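You operate a simulated robot arm through the tools that you are given. There is no shell and no other tool. Be economical: measure what you need, move in short steps, check, and stop when the job is done.

Carry out the task below with a simulated robot arm. There is one attempt and no reset: what you move stays moved.

TASK
Slide the blue sock roll along the top of the dining table until it stands next to the white block.
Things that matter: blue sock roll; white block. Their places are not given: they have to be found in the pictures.

Only the result counts: the job must be done as asked and must still hold three seconds after the hand-in. Knocking over, shifting, dropping, spilling or breaking anything else fails it.

THE ROBOT
A 7-joint arm with a two-finger parallel gripper, fixed in place. Base frame: the origin is at the foot of the arm, x ahead of it, y to its left, z up; the work surface is at about z = 0. Lengths are in m, angles in rad, forces in N, time in s.
With the tool pointing down near the work surface it reaches from about 0.22 to 0.58 m from the base axis. Its first joint turns from -1.152 to 1.152 rad. Payload 2.5 kg.
Tool frame: the origin (TCP) lies between the finger pads and is the grasp point; the fingertips stand 0.023 m ahead of it; z points along the fingers, y is the line along which they close. The gripper opens to 0.094 m. The fingers are 0.038 m wide and 0.01 m thick; the gripper's body (0.054 by 0.096 m) begins 0.039 m behind the TCP.
Orientation is told as [roll, pitch, yaw] about the base's x, y, z axes, in that order, counted from this pose: with the fingers straight down and closing along the base's y, the tool's x points along the base's -x, its y along +y and its z along -z.

THE INTERFACE
- The arm moves only by the tool jog_arm. Its arguments are lists of equal length, an entry for each row: "translation": the shift along the base's x, y, z in m, a list of three; "rot": the turn, a rotation vector about the base's x, y, z in rad, a list of three; "claw": the gripper command, from -1 (shut) to 1 (fully open), values between in proportion. In form: {"translation": [[tx, ty, tz], ...], "rot": [[rx, ry, rz], ...], "claw": [claw, ...]}. A call has 1 to 10 rows; each row is the pose to reach, as a shift and turn from the pose commanded when the call began. Each row takes 0.2 s and may step no farther than 0.05 m and 0.15 rad from the row before; otherwise, or with a gripper value out of range, the whole call is refused. A pose out of reach is approached as far as the arm can. The call stops where the force on the tool passes 40 N (or 10 N more than at its start, if that is more) or the arm is blocked; 0.2 s more then pass. The fingers move at their own pace (about 0.108 m/s each) and stop on an object; they squeeze with about 33 N. The grip force told is the motor's: it shows also when the fingers shut on nothing. Time passes only in rows, and 0.2 s behind the last, so rows that repeat a pose let the fingers close. The reply holds the time, the measured pose of the TCP, the force on the tool along the base axes, the opening and the grip force, in the units named above and with some noise, and new pictures: "show" is both (left out), scene, wrist or none.
- Cameras (640 x 400 px; columns grow to the right, rows downward): "scene" is fixed at [0.1303, -0.4263, 0.5304]; the picture's right is [0.60, -0.80, 0.00], its down [-0.58, -0.43, -0.69] and it looks along [0.55, 0.41, -0.72] (base axes); focal length 313 px, centre (320, 200). "wrist" rides on the gripper at [-0.039, 0, -0.044] in the tool frame; the picture's right is [0.00, -1.00, 0.00], its down [0.97, 0.00, -0.24] and it looks along [0.24, 0.00, 0.97] (tool axes); focal length 218 px, centre (320, 200).
- measure_at(camera, pixels): for up to 12 pixels [column, row] of the newest picture of that camera ("zoom" is the newest enlarged one), the place [x, y, z] in the base frame of the surface seen there, good to about 0.002 m, but the place of the scene camera against the robot may be out by one fixed shift of up to 0.012 m in any direction. It takes no simulated time.
- enlarge(camera, box): a new picture of the part [left, top, right, bottom] of that camera's present view, enlarged. It takes no simulated time.
- hand_in(): hands the job in; it is judged then, once.

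Keep the steps short. Do not move on a guess: measure, check each grasp and each placing, and mend mistakes. In all there are 60 turns and 120 pictures (those below and enlarged ones count). Leave the gripper open and the arm clear of the work at the hand-in unless told otherwise, and finish with a single line.

The tools are called by a JSON object that holds its "fn" and its "kwargs". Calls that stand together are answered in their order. jog_arm: Moves the arm, as the interface text tells. Its arguments: {"type":"object","properties":{"translation":{"type":"array"},"rot":{"type":"array"},"claw":{"type":"array"},"show":{"type":"string","enum":["both","scene","wrist","none"]}},"required":["translation","rot","claw"]} The other tools are called the same way: measure_at (camera, pixels) gives the place of the surface under pixels of a picture; enlarge (camera, box) takes an enlarged picture of a part of a camera's view; hand_in () hands the job in.

At the start:

```text
t: 0.0
tcp_pos: [0.3202, -0.2148, 0.2811]
orientation: [0.002, -0.001, 0.001]
wrist_force: [0.1, 0.0, -0.1]
grip_width: 0.0941
grasp_force: 0.1
```

scene: 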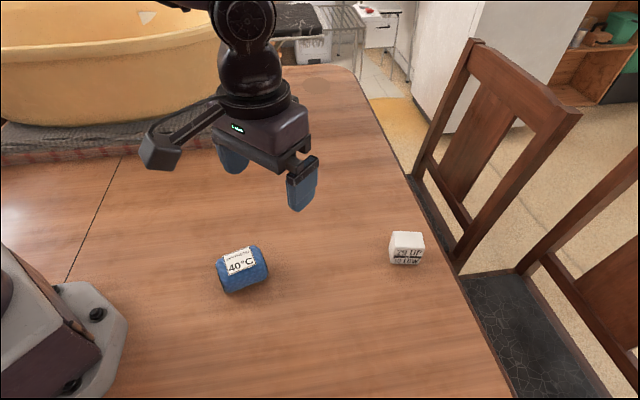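
wrist: 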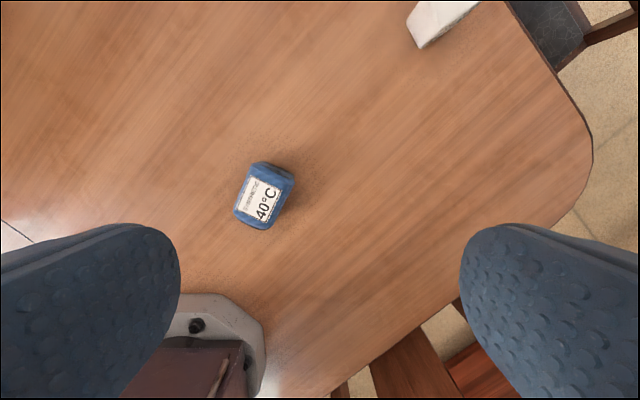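

I see the blue sock roll at scene (242,268) and the white block at (406,248). I'll enlarge both and measure them.

{"fn": "enlarge", "kwargs": {"camera": "scene", "box": [190, 210, 450, 310]}}

{"fn": "measure_at", "kwargs": {"camera": "scene", "pixels": [[240, 260], [222, 264], [258, 250], [226, 288], [266, 278], [392, 234], [422, 236], [391, 262], [420, 265], [406, 240], [300, 300], [425, 247]]}}

{"fn": "measure_at", "kwargs": {"camera": "wrist", "pixels": [[255, 164], [291, 174], [236, 212], [268, 228], [263, 197], [408, 22], [418, 46], [474, 4], [440, 10], [340, 250]]}}

```text
2.46 times, centred on (320, 260) of scene
```

zoom: 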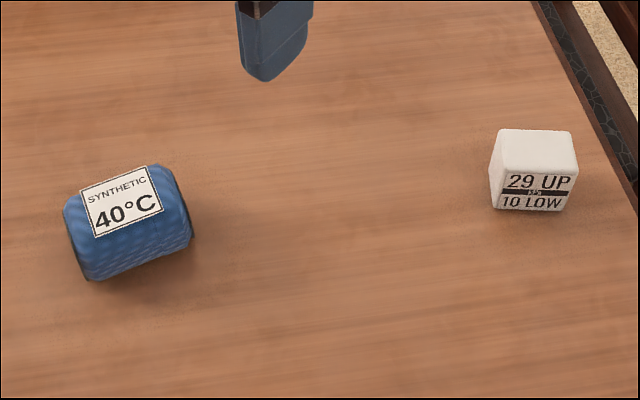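

```text
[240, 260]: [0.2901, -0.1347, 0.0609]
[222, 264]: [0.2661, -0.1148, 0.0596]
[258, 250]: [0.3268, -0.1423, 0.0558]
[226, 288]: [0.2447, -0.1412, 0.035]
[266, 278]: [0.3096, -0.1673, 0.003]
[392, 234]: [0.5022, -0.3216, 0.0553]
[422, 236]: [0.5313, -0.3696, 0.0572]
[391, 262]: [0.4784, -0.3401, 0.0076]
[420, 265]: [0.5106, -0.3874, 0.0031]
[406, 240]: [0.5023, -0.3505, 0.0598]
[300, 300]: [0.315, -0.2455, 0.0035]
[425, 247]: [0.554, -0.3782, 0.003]
```

```text
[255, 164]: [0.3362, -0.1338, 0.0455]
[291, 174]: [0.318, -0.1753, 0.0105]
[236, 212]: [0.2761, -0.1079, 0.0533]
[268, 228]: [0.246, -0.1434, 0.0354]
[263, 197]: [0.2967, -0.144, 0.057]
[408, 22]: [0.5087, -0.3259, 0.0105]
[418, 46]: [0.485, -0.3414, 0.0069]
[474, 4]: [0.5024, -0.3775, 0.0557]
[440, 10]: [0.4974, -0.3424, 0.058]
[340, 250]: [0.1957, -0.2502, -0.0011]
```

The roll's axis lies at about -24° yaw and the block's face at about -55°. The bracket on the gripper at scene (160,150) might hit something low down, so I'll look at it. I'll also measure the block's outline in more detail.

{"fn": "measure_at", "kwargs": {"camera": "scene", "pixels": [[155, 165], [142, 150], [175, 150], [180, 125], [265, 150], [232, 172], [297, 208], [300, 150], [425, 150]]}}

{"fn": "enlarge", "kwargs": {"camera": "scene", "box": [374, 220, 438, 260]}}

```text
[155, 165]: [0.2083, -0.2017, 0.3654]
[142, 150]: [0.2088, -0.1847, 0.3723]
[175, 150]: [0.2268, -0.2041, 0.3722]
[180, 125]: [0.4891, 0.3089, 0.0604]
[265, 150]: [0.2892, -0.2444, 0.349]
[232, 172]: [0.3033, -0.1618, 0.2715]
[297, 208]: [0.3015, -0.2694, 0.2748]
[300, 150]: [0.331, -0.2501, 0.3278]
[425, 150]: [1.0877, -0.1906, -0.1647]
```

```text
10.00 times, centred on (406, 240) of scene
```

zoom: 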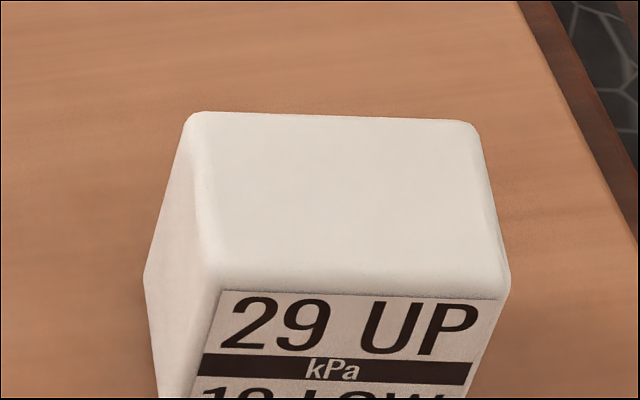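

Next, the block's top corners in the enlarged picture.

{"fn": "measure_at", "kwargs": {"camera": "zoom", "pixels": [[205, 120], [460, 128], [495, 270], [220, 270], [340, 200], [150, 275], [160, 390], [530, 130]]}}

```text
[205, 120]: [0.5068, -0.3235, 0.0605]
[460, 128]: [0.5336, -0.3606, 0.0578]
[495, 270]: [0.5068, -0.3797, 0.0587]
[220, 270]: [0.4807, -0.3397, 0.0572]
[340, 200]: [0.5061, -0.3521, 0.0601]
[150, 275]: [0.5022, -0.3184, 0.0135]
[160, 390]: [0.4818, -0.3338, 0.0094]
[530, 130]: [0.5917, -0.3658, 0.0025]
```

The block's top centre is near (0.507,-0.351), and its left face points along (-0.57,0.82). There's room to put the roll there, end-on to that face. First I'll move above the roll, turning -0.40 rad, and measure it with the wrist camera.

{"fn": "jog_arm", "kwargs": {"translation": [[-0.01, 0.025, -0.02], [-0.018, 0.05, -0.045], [-0.026, 0.074, -0.08], [-0.026, 0.074, -0.1]], "rot": [[0, 0, -0.1], [0, 0, -0.2], [0, 0, -0.3], [0, 0, -0.4]], "claw": [1, 1, 1, 1]}}

```text
t: 1.0
tcp_pos: [0.2944, -0.1418, 0.1805]
orientation: [0.001, 0.001, -0.401]
wrist_force: [0.0, -0.5, -0.4]
grip_width: 0.094
grasp_force: 0.1
```

scene: 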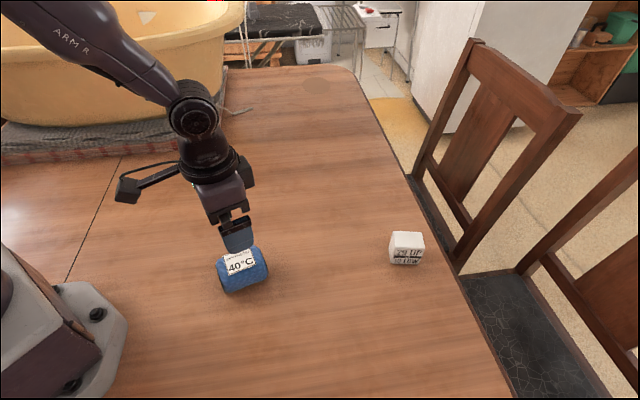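
wrist: 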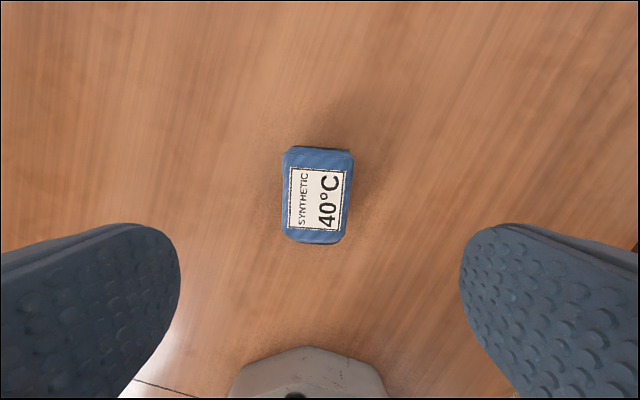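

The roll is nearly aligned with the gripper. Measuring its edges.

{"fn": "measure_at", "kwargs": {"camera": "wrist", "pixels": [[292, 150], [348, 154], [282, 190], [351, 190], [287, 239], [338, 242], [318, 195], [320, 150], [315, 240], [322, 146]]}}

{"fn": "enlarge", "kwargs": {"camera": "wrist", "box": [240, 130, 400, 260]}}

```text
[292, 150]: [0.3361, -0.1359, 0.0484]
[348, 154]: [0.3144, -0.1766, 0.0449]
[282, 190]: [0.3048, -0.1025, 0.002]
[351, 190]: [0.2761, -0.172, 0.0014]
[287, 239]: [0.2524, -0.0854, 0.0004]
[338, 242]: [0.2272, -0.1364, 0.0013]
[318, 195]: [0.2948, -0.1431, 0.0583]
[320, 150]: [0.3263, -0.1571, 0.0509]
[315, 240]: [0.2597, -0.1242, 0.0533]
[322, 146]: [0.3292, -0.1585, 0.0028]
```

```text
3.08 times, centred on (320, 195) of wrist
```

zoom: 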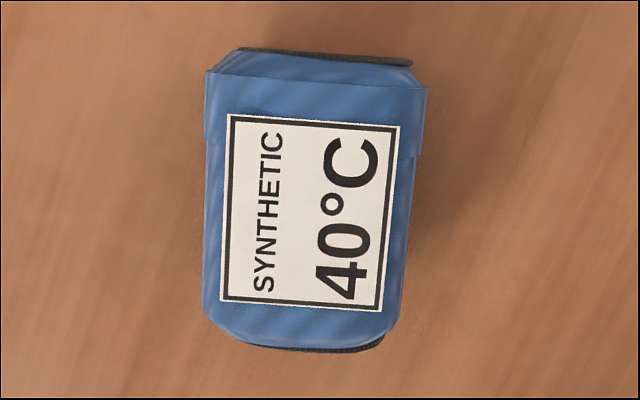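

The roll's centre is at (0.293,-0.141), its axis at about -0.47 rad, length about 0.074 and width about 0.058. I'll turn -0.07 more and come down to TCP z 0.036 with the fingers open.

{"fn": "jog_arm", "kwargs": {"translation": [[-0.001, 0.001, -0.04], [-0.001, 0.001, -0.08], [-0.001, 0.001, -0.12], [-0.001, 0.001, -0.145]], "rot": [[0, 0, -0.07], [0, 0, -0.07], [0, 0, -0.07], [0, 0, -0.07]], "claw": [1, 1, 1, 1]}}

```text
t: 2.0
tcp_pos: [0.2968, -0.1433, 0.0365]
orientation: [-0.001, 0.0, -0.47]
wrist_force: [0.6, 0.0, -0.4]
grip_width: 0.0938
grasp_force: 0.0
```

scene: 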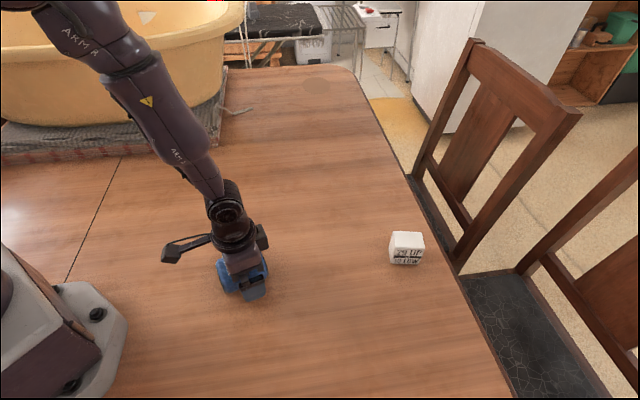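
wrist: 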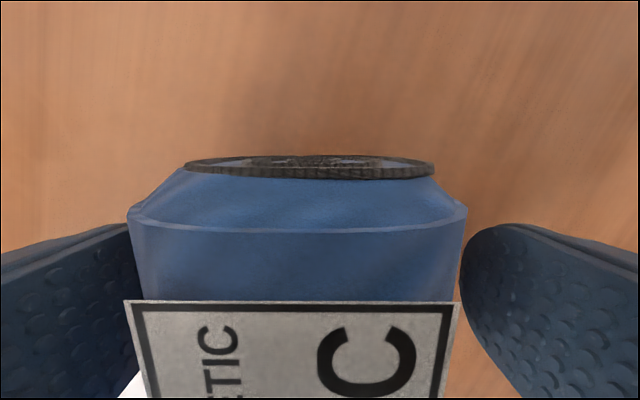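

The roll is aligned between the fingers, with clearance on both sides. Closing now.

{"fn": "jog_arm", "kwargs": {"translation": [[0, 0, 0], [0, 0, 0], [0, 0, 0]], "rot": [[0, 0, 0], [0, 0, 0], [0, 0, 0]], "claw": [0.4, -0.2, -1]}}

```text
t: 2.8
tcp_pos: [0.297, -0.1427, 0.0368]
orientation: [0.0, 0.0, -0.47]
wrist_force: [0.8, 0.4, 0.0]
grip_width: 0.0596
grasp_force: 33.2
```

scene: 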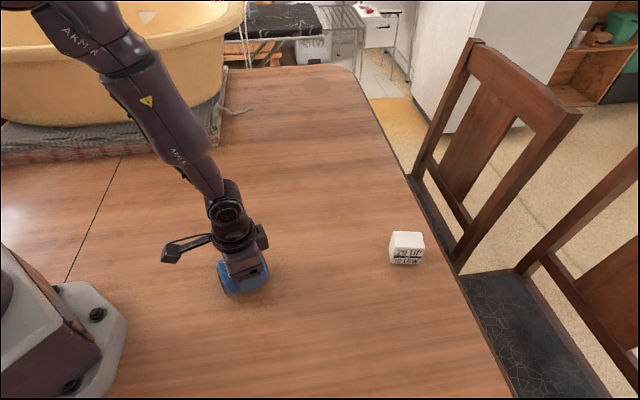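
wrist: 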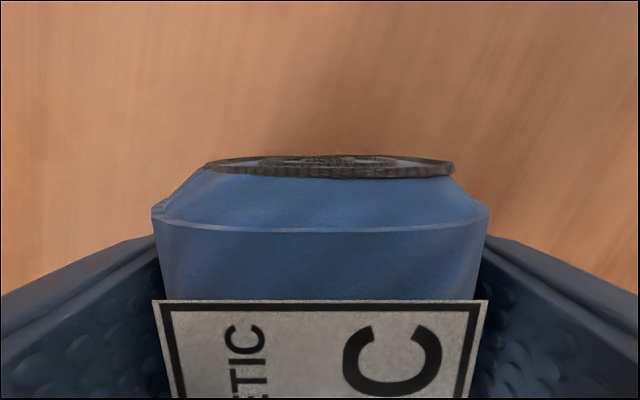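

The roll is held at width 0.060. I'll drag it on the table at constant height toward (0.436,-0.248), about 6 cm short of the goal. On the way I'll turn it to -0.95 rad so its end faces the block's left face.

{"fn": "jog_arm", "kwargs": {"translation": [[0.017, -0.013, 0], [0.035, -0.026, 0], [0.052, -0.039, 0], [0.07, -0.052, 0], [0.087, -0.066, 0], [0.104, -0.079, 0], [0.122, -0.092, 0], [0.139, -0.105, 0], [0.139, -0.105, 0]], "rot": [[0, 0, -0.06], [0, 0, -0.12], [0, 0, -0.18], [0, 0, -0.24], [0, 0, -0.3], [0, 0, -0.36], [0, 0, -0.42], [0, 0, -0.48], [0, 0, -0.48]], "claw": [-1, -1, -1, -1, -1, -1, -1, -1, -1]}}

```text
t: 4.8
tcp_pos: [0.4339, -0.2465, 0.0359]
orientation: [0.001, 0.0, -0.951]
wrist_force: [-0.9, 0.8, 1.5]
grip_width: 0.0594
grasp_force: 33.1
```

scene: 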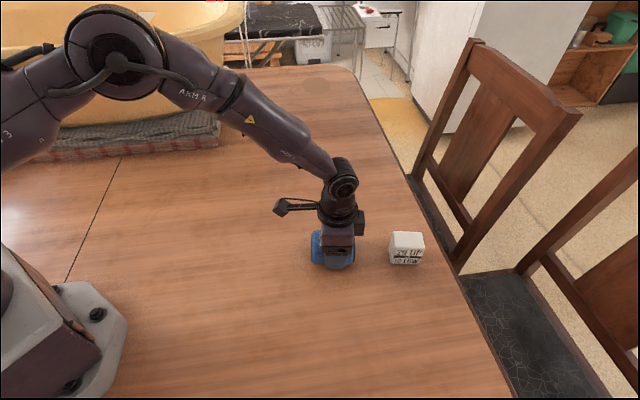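
wrist: 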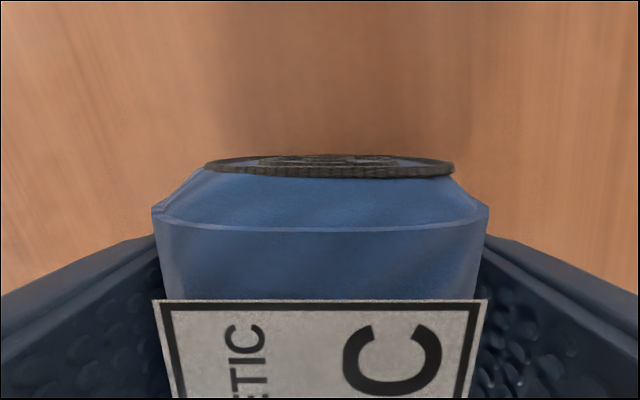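

The roll is sliding well and the grip holds. The camera pod at scene (360,222) leads toward the block, so I'll check its height and the gap to the block.

{"fn": "enlarge", "kwargs": {"camera": "scene", "box": [296, 200, 440, 290]}}

{"fn": "measure_at", "kwargs": {"camera": "scene", "pixels": [[360, 232], [365, 230], [360, 215], [353, 262], [352, 252], [392, 234], [391, 262], [356, 234], [340, 268]]}}

{"fn": "measure_at", "kwargs": {"camera": "wrist", "pixels": [[330, 168], [215, 170], [445, 170], [330, 157], [330, 3], [330, 230]]}}

```text
4.44 times, centred on (368, 245) of scene
```

zoom: 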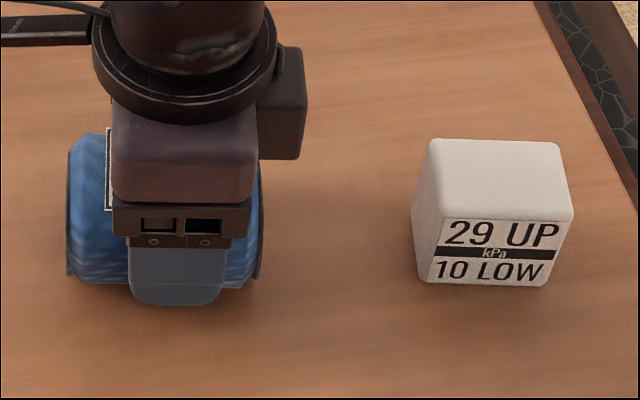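

```text
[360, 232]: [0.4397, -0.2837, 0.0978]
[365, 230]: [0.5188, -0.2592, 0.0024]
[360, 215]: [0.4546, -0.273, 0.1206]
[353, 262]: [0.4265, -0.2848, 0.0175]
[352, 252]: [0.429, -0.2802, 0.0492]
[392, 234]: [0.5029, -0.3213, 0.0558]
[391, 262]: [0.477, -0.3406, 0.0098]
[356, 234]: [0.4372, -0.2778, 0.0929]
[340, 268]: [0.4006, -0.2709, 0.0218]
```

```text
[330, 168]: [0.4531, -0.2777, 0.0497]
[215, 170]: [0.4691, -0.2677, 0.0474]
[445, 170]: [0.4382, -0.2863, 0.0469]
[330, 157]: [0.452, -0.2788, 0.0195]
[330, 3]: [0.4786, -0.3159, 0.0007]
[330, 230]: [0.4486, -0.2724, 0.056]
```

The camera pod's underside is at z≈0.093, so it clears the block's top at 0.058. The gap from the roll's end to the block is about 0.068 and they line up. I'll slide 0.045 along (0.58,-0.81), then check again.

{"fn": "jog_arm", "kwargs": {"translation": [[0.009, -0.012, 0], [0.017, -0.024, 0], [0.026, -0.0365, 0], [0.026, -0.0365, 0]], "rot": [[0, 0, 0], [0, 0, 0], [0, 0, 0], [0, 0, 0]], "claw": [-1, -1, -1, -1]}}

{"fn": "enlarge", "kwargs": {"camera": "scene", "box": [320, 200, 448, 280]}}

```text
t: 5.8
tcp_pos: [0.4609, -0.2831, 0.036]
orientation: [0.0, -0.001, -0.95]
wrist_force: [-1.6, 3.3, 8.4]
grip_width: 0.0594
grasp_force: 32.7
```

scene: 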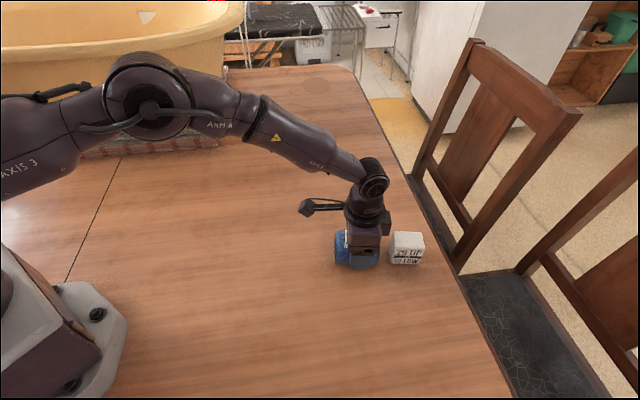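
wrist: 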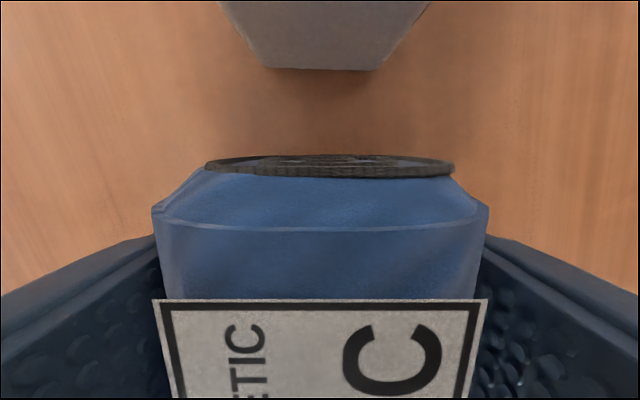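

```text
5.00 times, centred on (384, 240) of scene
```

zoom: 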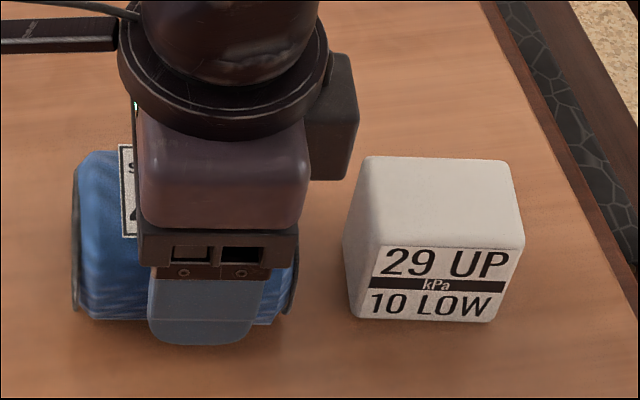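

The block's near face now shows in the wrist view at row ~68. Measuring the gap.

{"fn": "measure_at", "kwargs": {"camera": "wrist", "pixels": [[320, 64], [272, 62], [370, 64], [320, 20], [320, 72], [330, 172], [320, 160]]}}

```text
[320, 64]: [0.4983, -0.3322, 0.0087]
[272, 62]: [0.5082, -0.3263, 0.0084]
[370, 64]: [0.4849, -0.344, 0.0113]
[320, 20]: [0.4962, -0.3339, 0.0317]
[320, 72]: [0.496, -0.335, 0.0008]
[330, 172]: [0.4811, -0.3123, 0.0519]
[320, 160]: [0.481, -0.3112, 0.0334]
```

The gap is about 0.027. I'll slide 0.020 more in small steps.

{"fn": "jog_arm", "kwargs": {"translation": [[0.004, -0.0055, 0], [0.008, -0.011, 0], [0.0116, -0.0162, 0], [0.0116, -0.0162, 0]], "rot": [[0, 0, 0], [0, 0, 0], [0, 0, 0], [0, 0, 0]], "claw": [-1, -1, -1, -1]}}

```text
t: 6.8
tcp_pos: [0.4704, -0.2985, 0.0363]
orientation: [0.001, 0.0, -0.949]
wrist_force: [-0.3, -0.6, 1.3]
grip_width: 0.0594
grasp_force: 32.9
```

scene: 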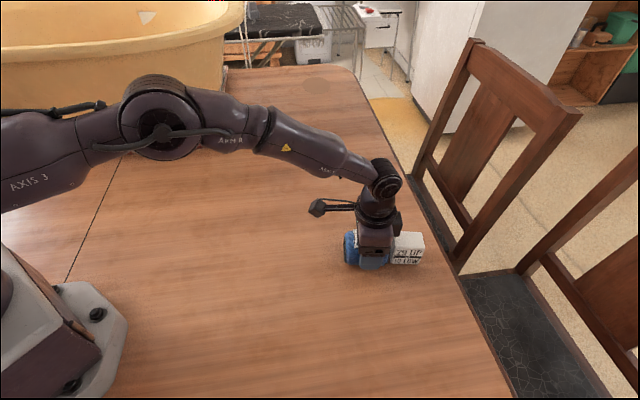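
wrist: 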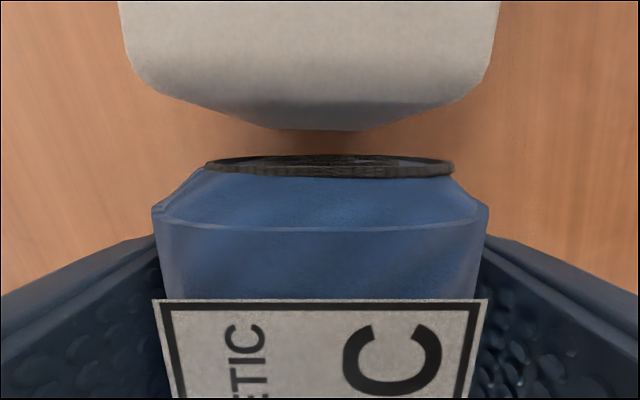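

{"fn": "measure_at", "kwargs": {"camera": "wrist", "pixels": [[325, 120], [325, 60], [330, 172], [325, 158], [325, 140]]}}

```text
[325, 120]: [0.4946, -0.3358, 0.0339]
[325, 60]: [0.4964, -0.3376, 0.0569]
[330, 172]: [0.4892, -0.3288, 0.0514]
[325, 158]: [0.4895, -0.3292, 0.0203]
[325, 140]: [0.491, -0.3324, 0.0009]
```

The gap is about 8 mm, the block hasn't moved and the roll is still on the table. I'll open the fingers, with no obstacle on either side, and then rise straight up.

{"fn": "jog_arm", "kwargs": {"translation": [[0, 0, 0], [0, 0, 0], [0, 0, 0], [0, 0, 0.02], [0, 0, 0.06], [0, 0, 0.1], [-0.01, 0.015, 0.14], [-0.03, 0.045, 0.16]], "rot": [[0, 0, 0], [0, 0, 0], [0, 0, 0], [0, 0, 0], [0, 0, 0], [0, 0, 0], [0, 0, 0], [0, 0, 0]], "claw": [0.6, 1, 1, 1, 1, 1, 1, 1]}}

{"fn": "enlarge", "kwargs": {"camera": "scene", "box": [320, 210, 448, 290]}}

```text
t: 8.6
tcp_pos: [0.4395, -0.2569, 0.1948]
orientation: [-0.001, -0.002, -0.951]
wrist_force: [0.8, 0.3, -0.8]
grip_width: 0.0941
grasp_force: 0.0
```

scene: 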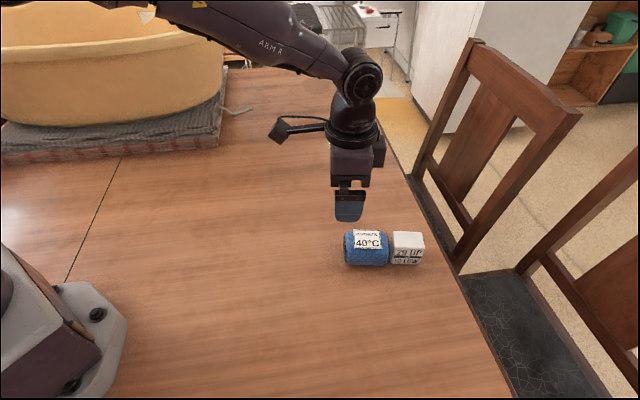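
wrist: 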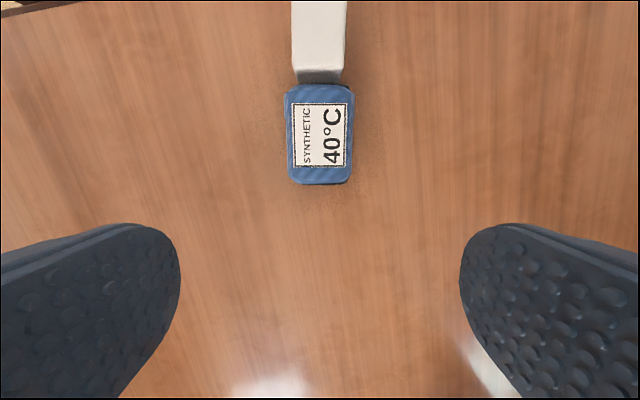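

```text
5.00 times, centred on (384, 250) of scene
```

zoom: 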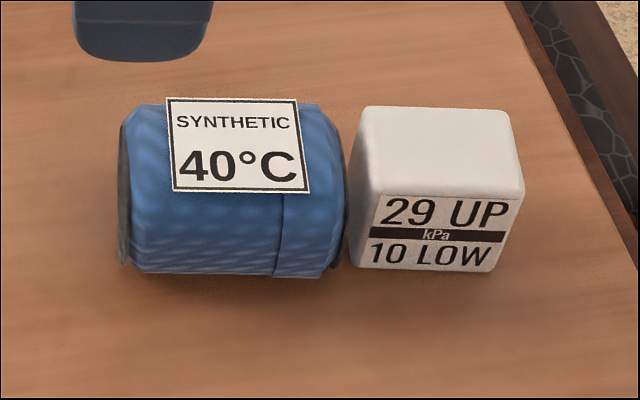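

The roll rests on the table right beside the block, which is still where it was (scene 406,248). The gripper is open and clear, so I'm handing in.

{"fn": "hand_in", "kwargs": {}}

```text
The job is handed in.
```

Done: I slid the blue sock roll along the table to about 8 mm from the white block; the block did not move, and the arm is clear with the gripper open.
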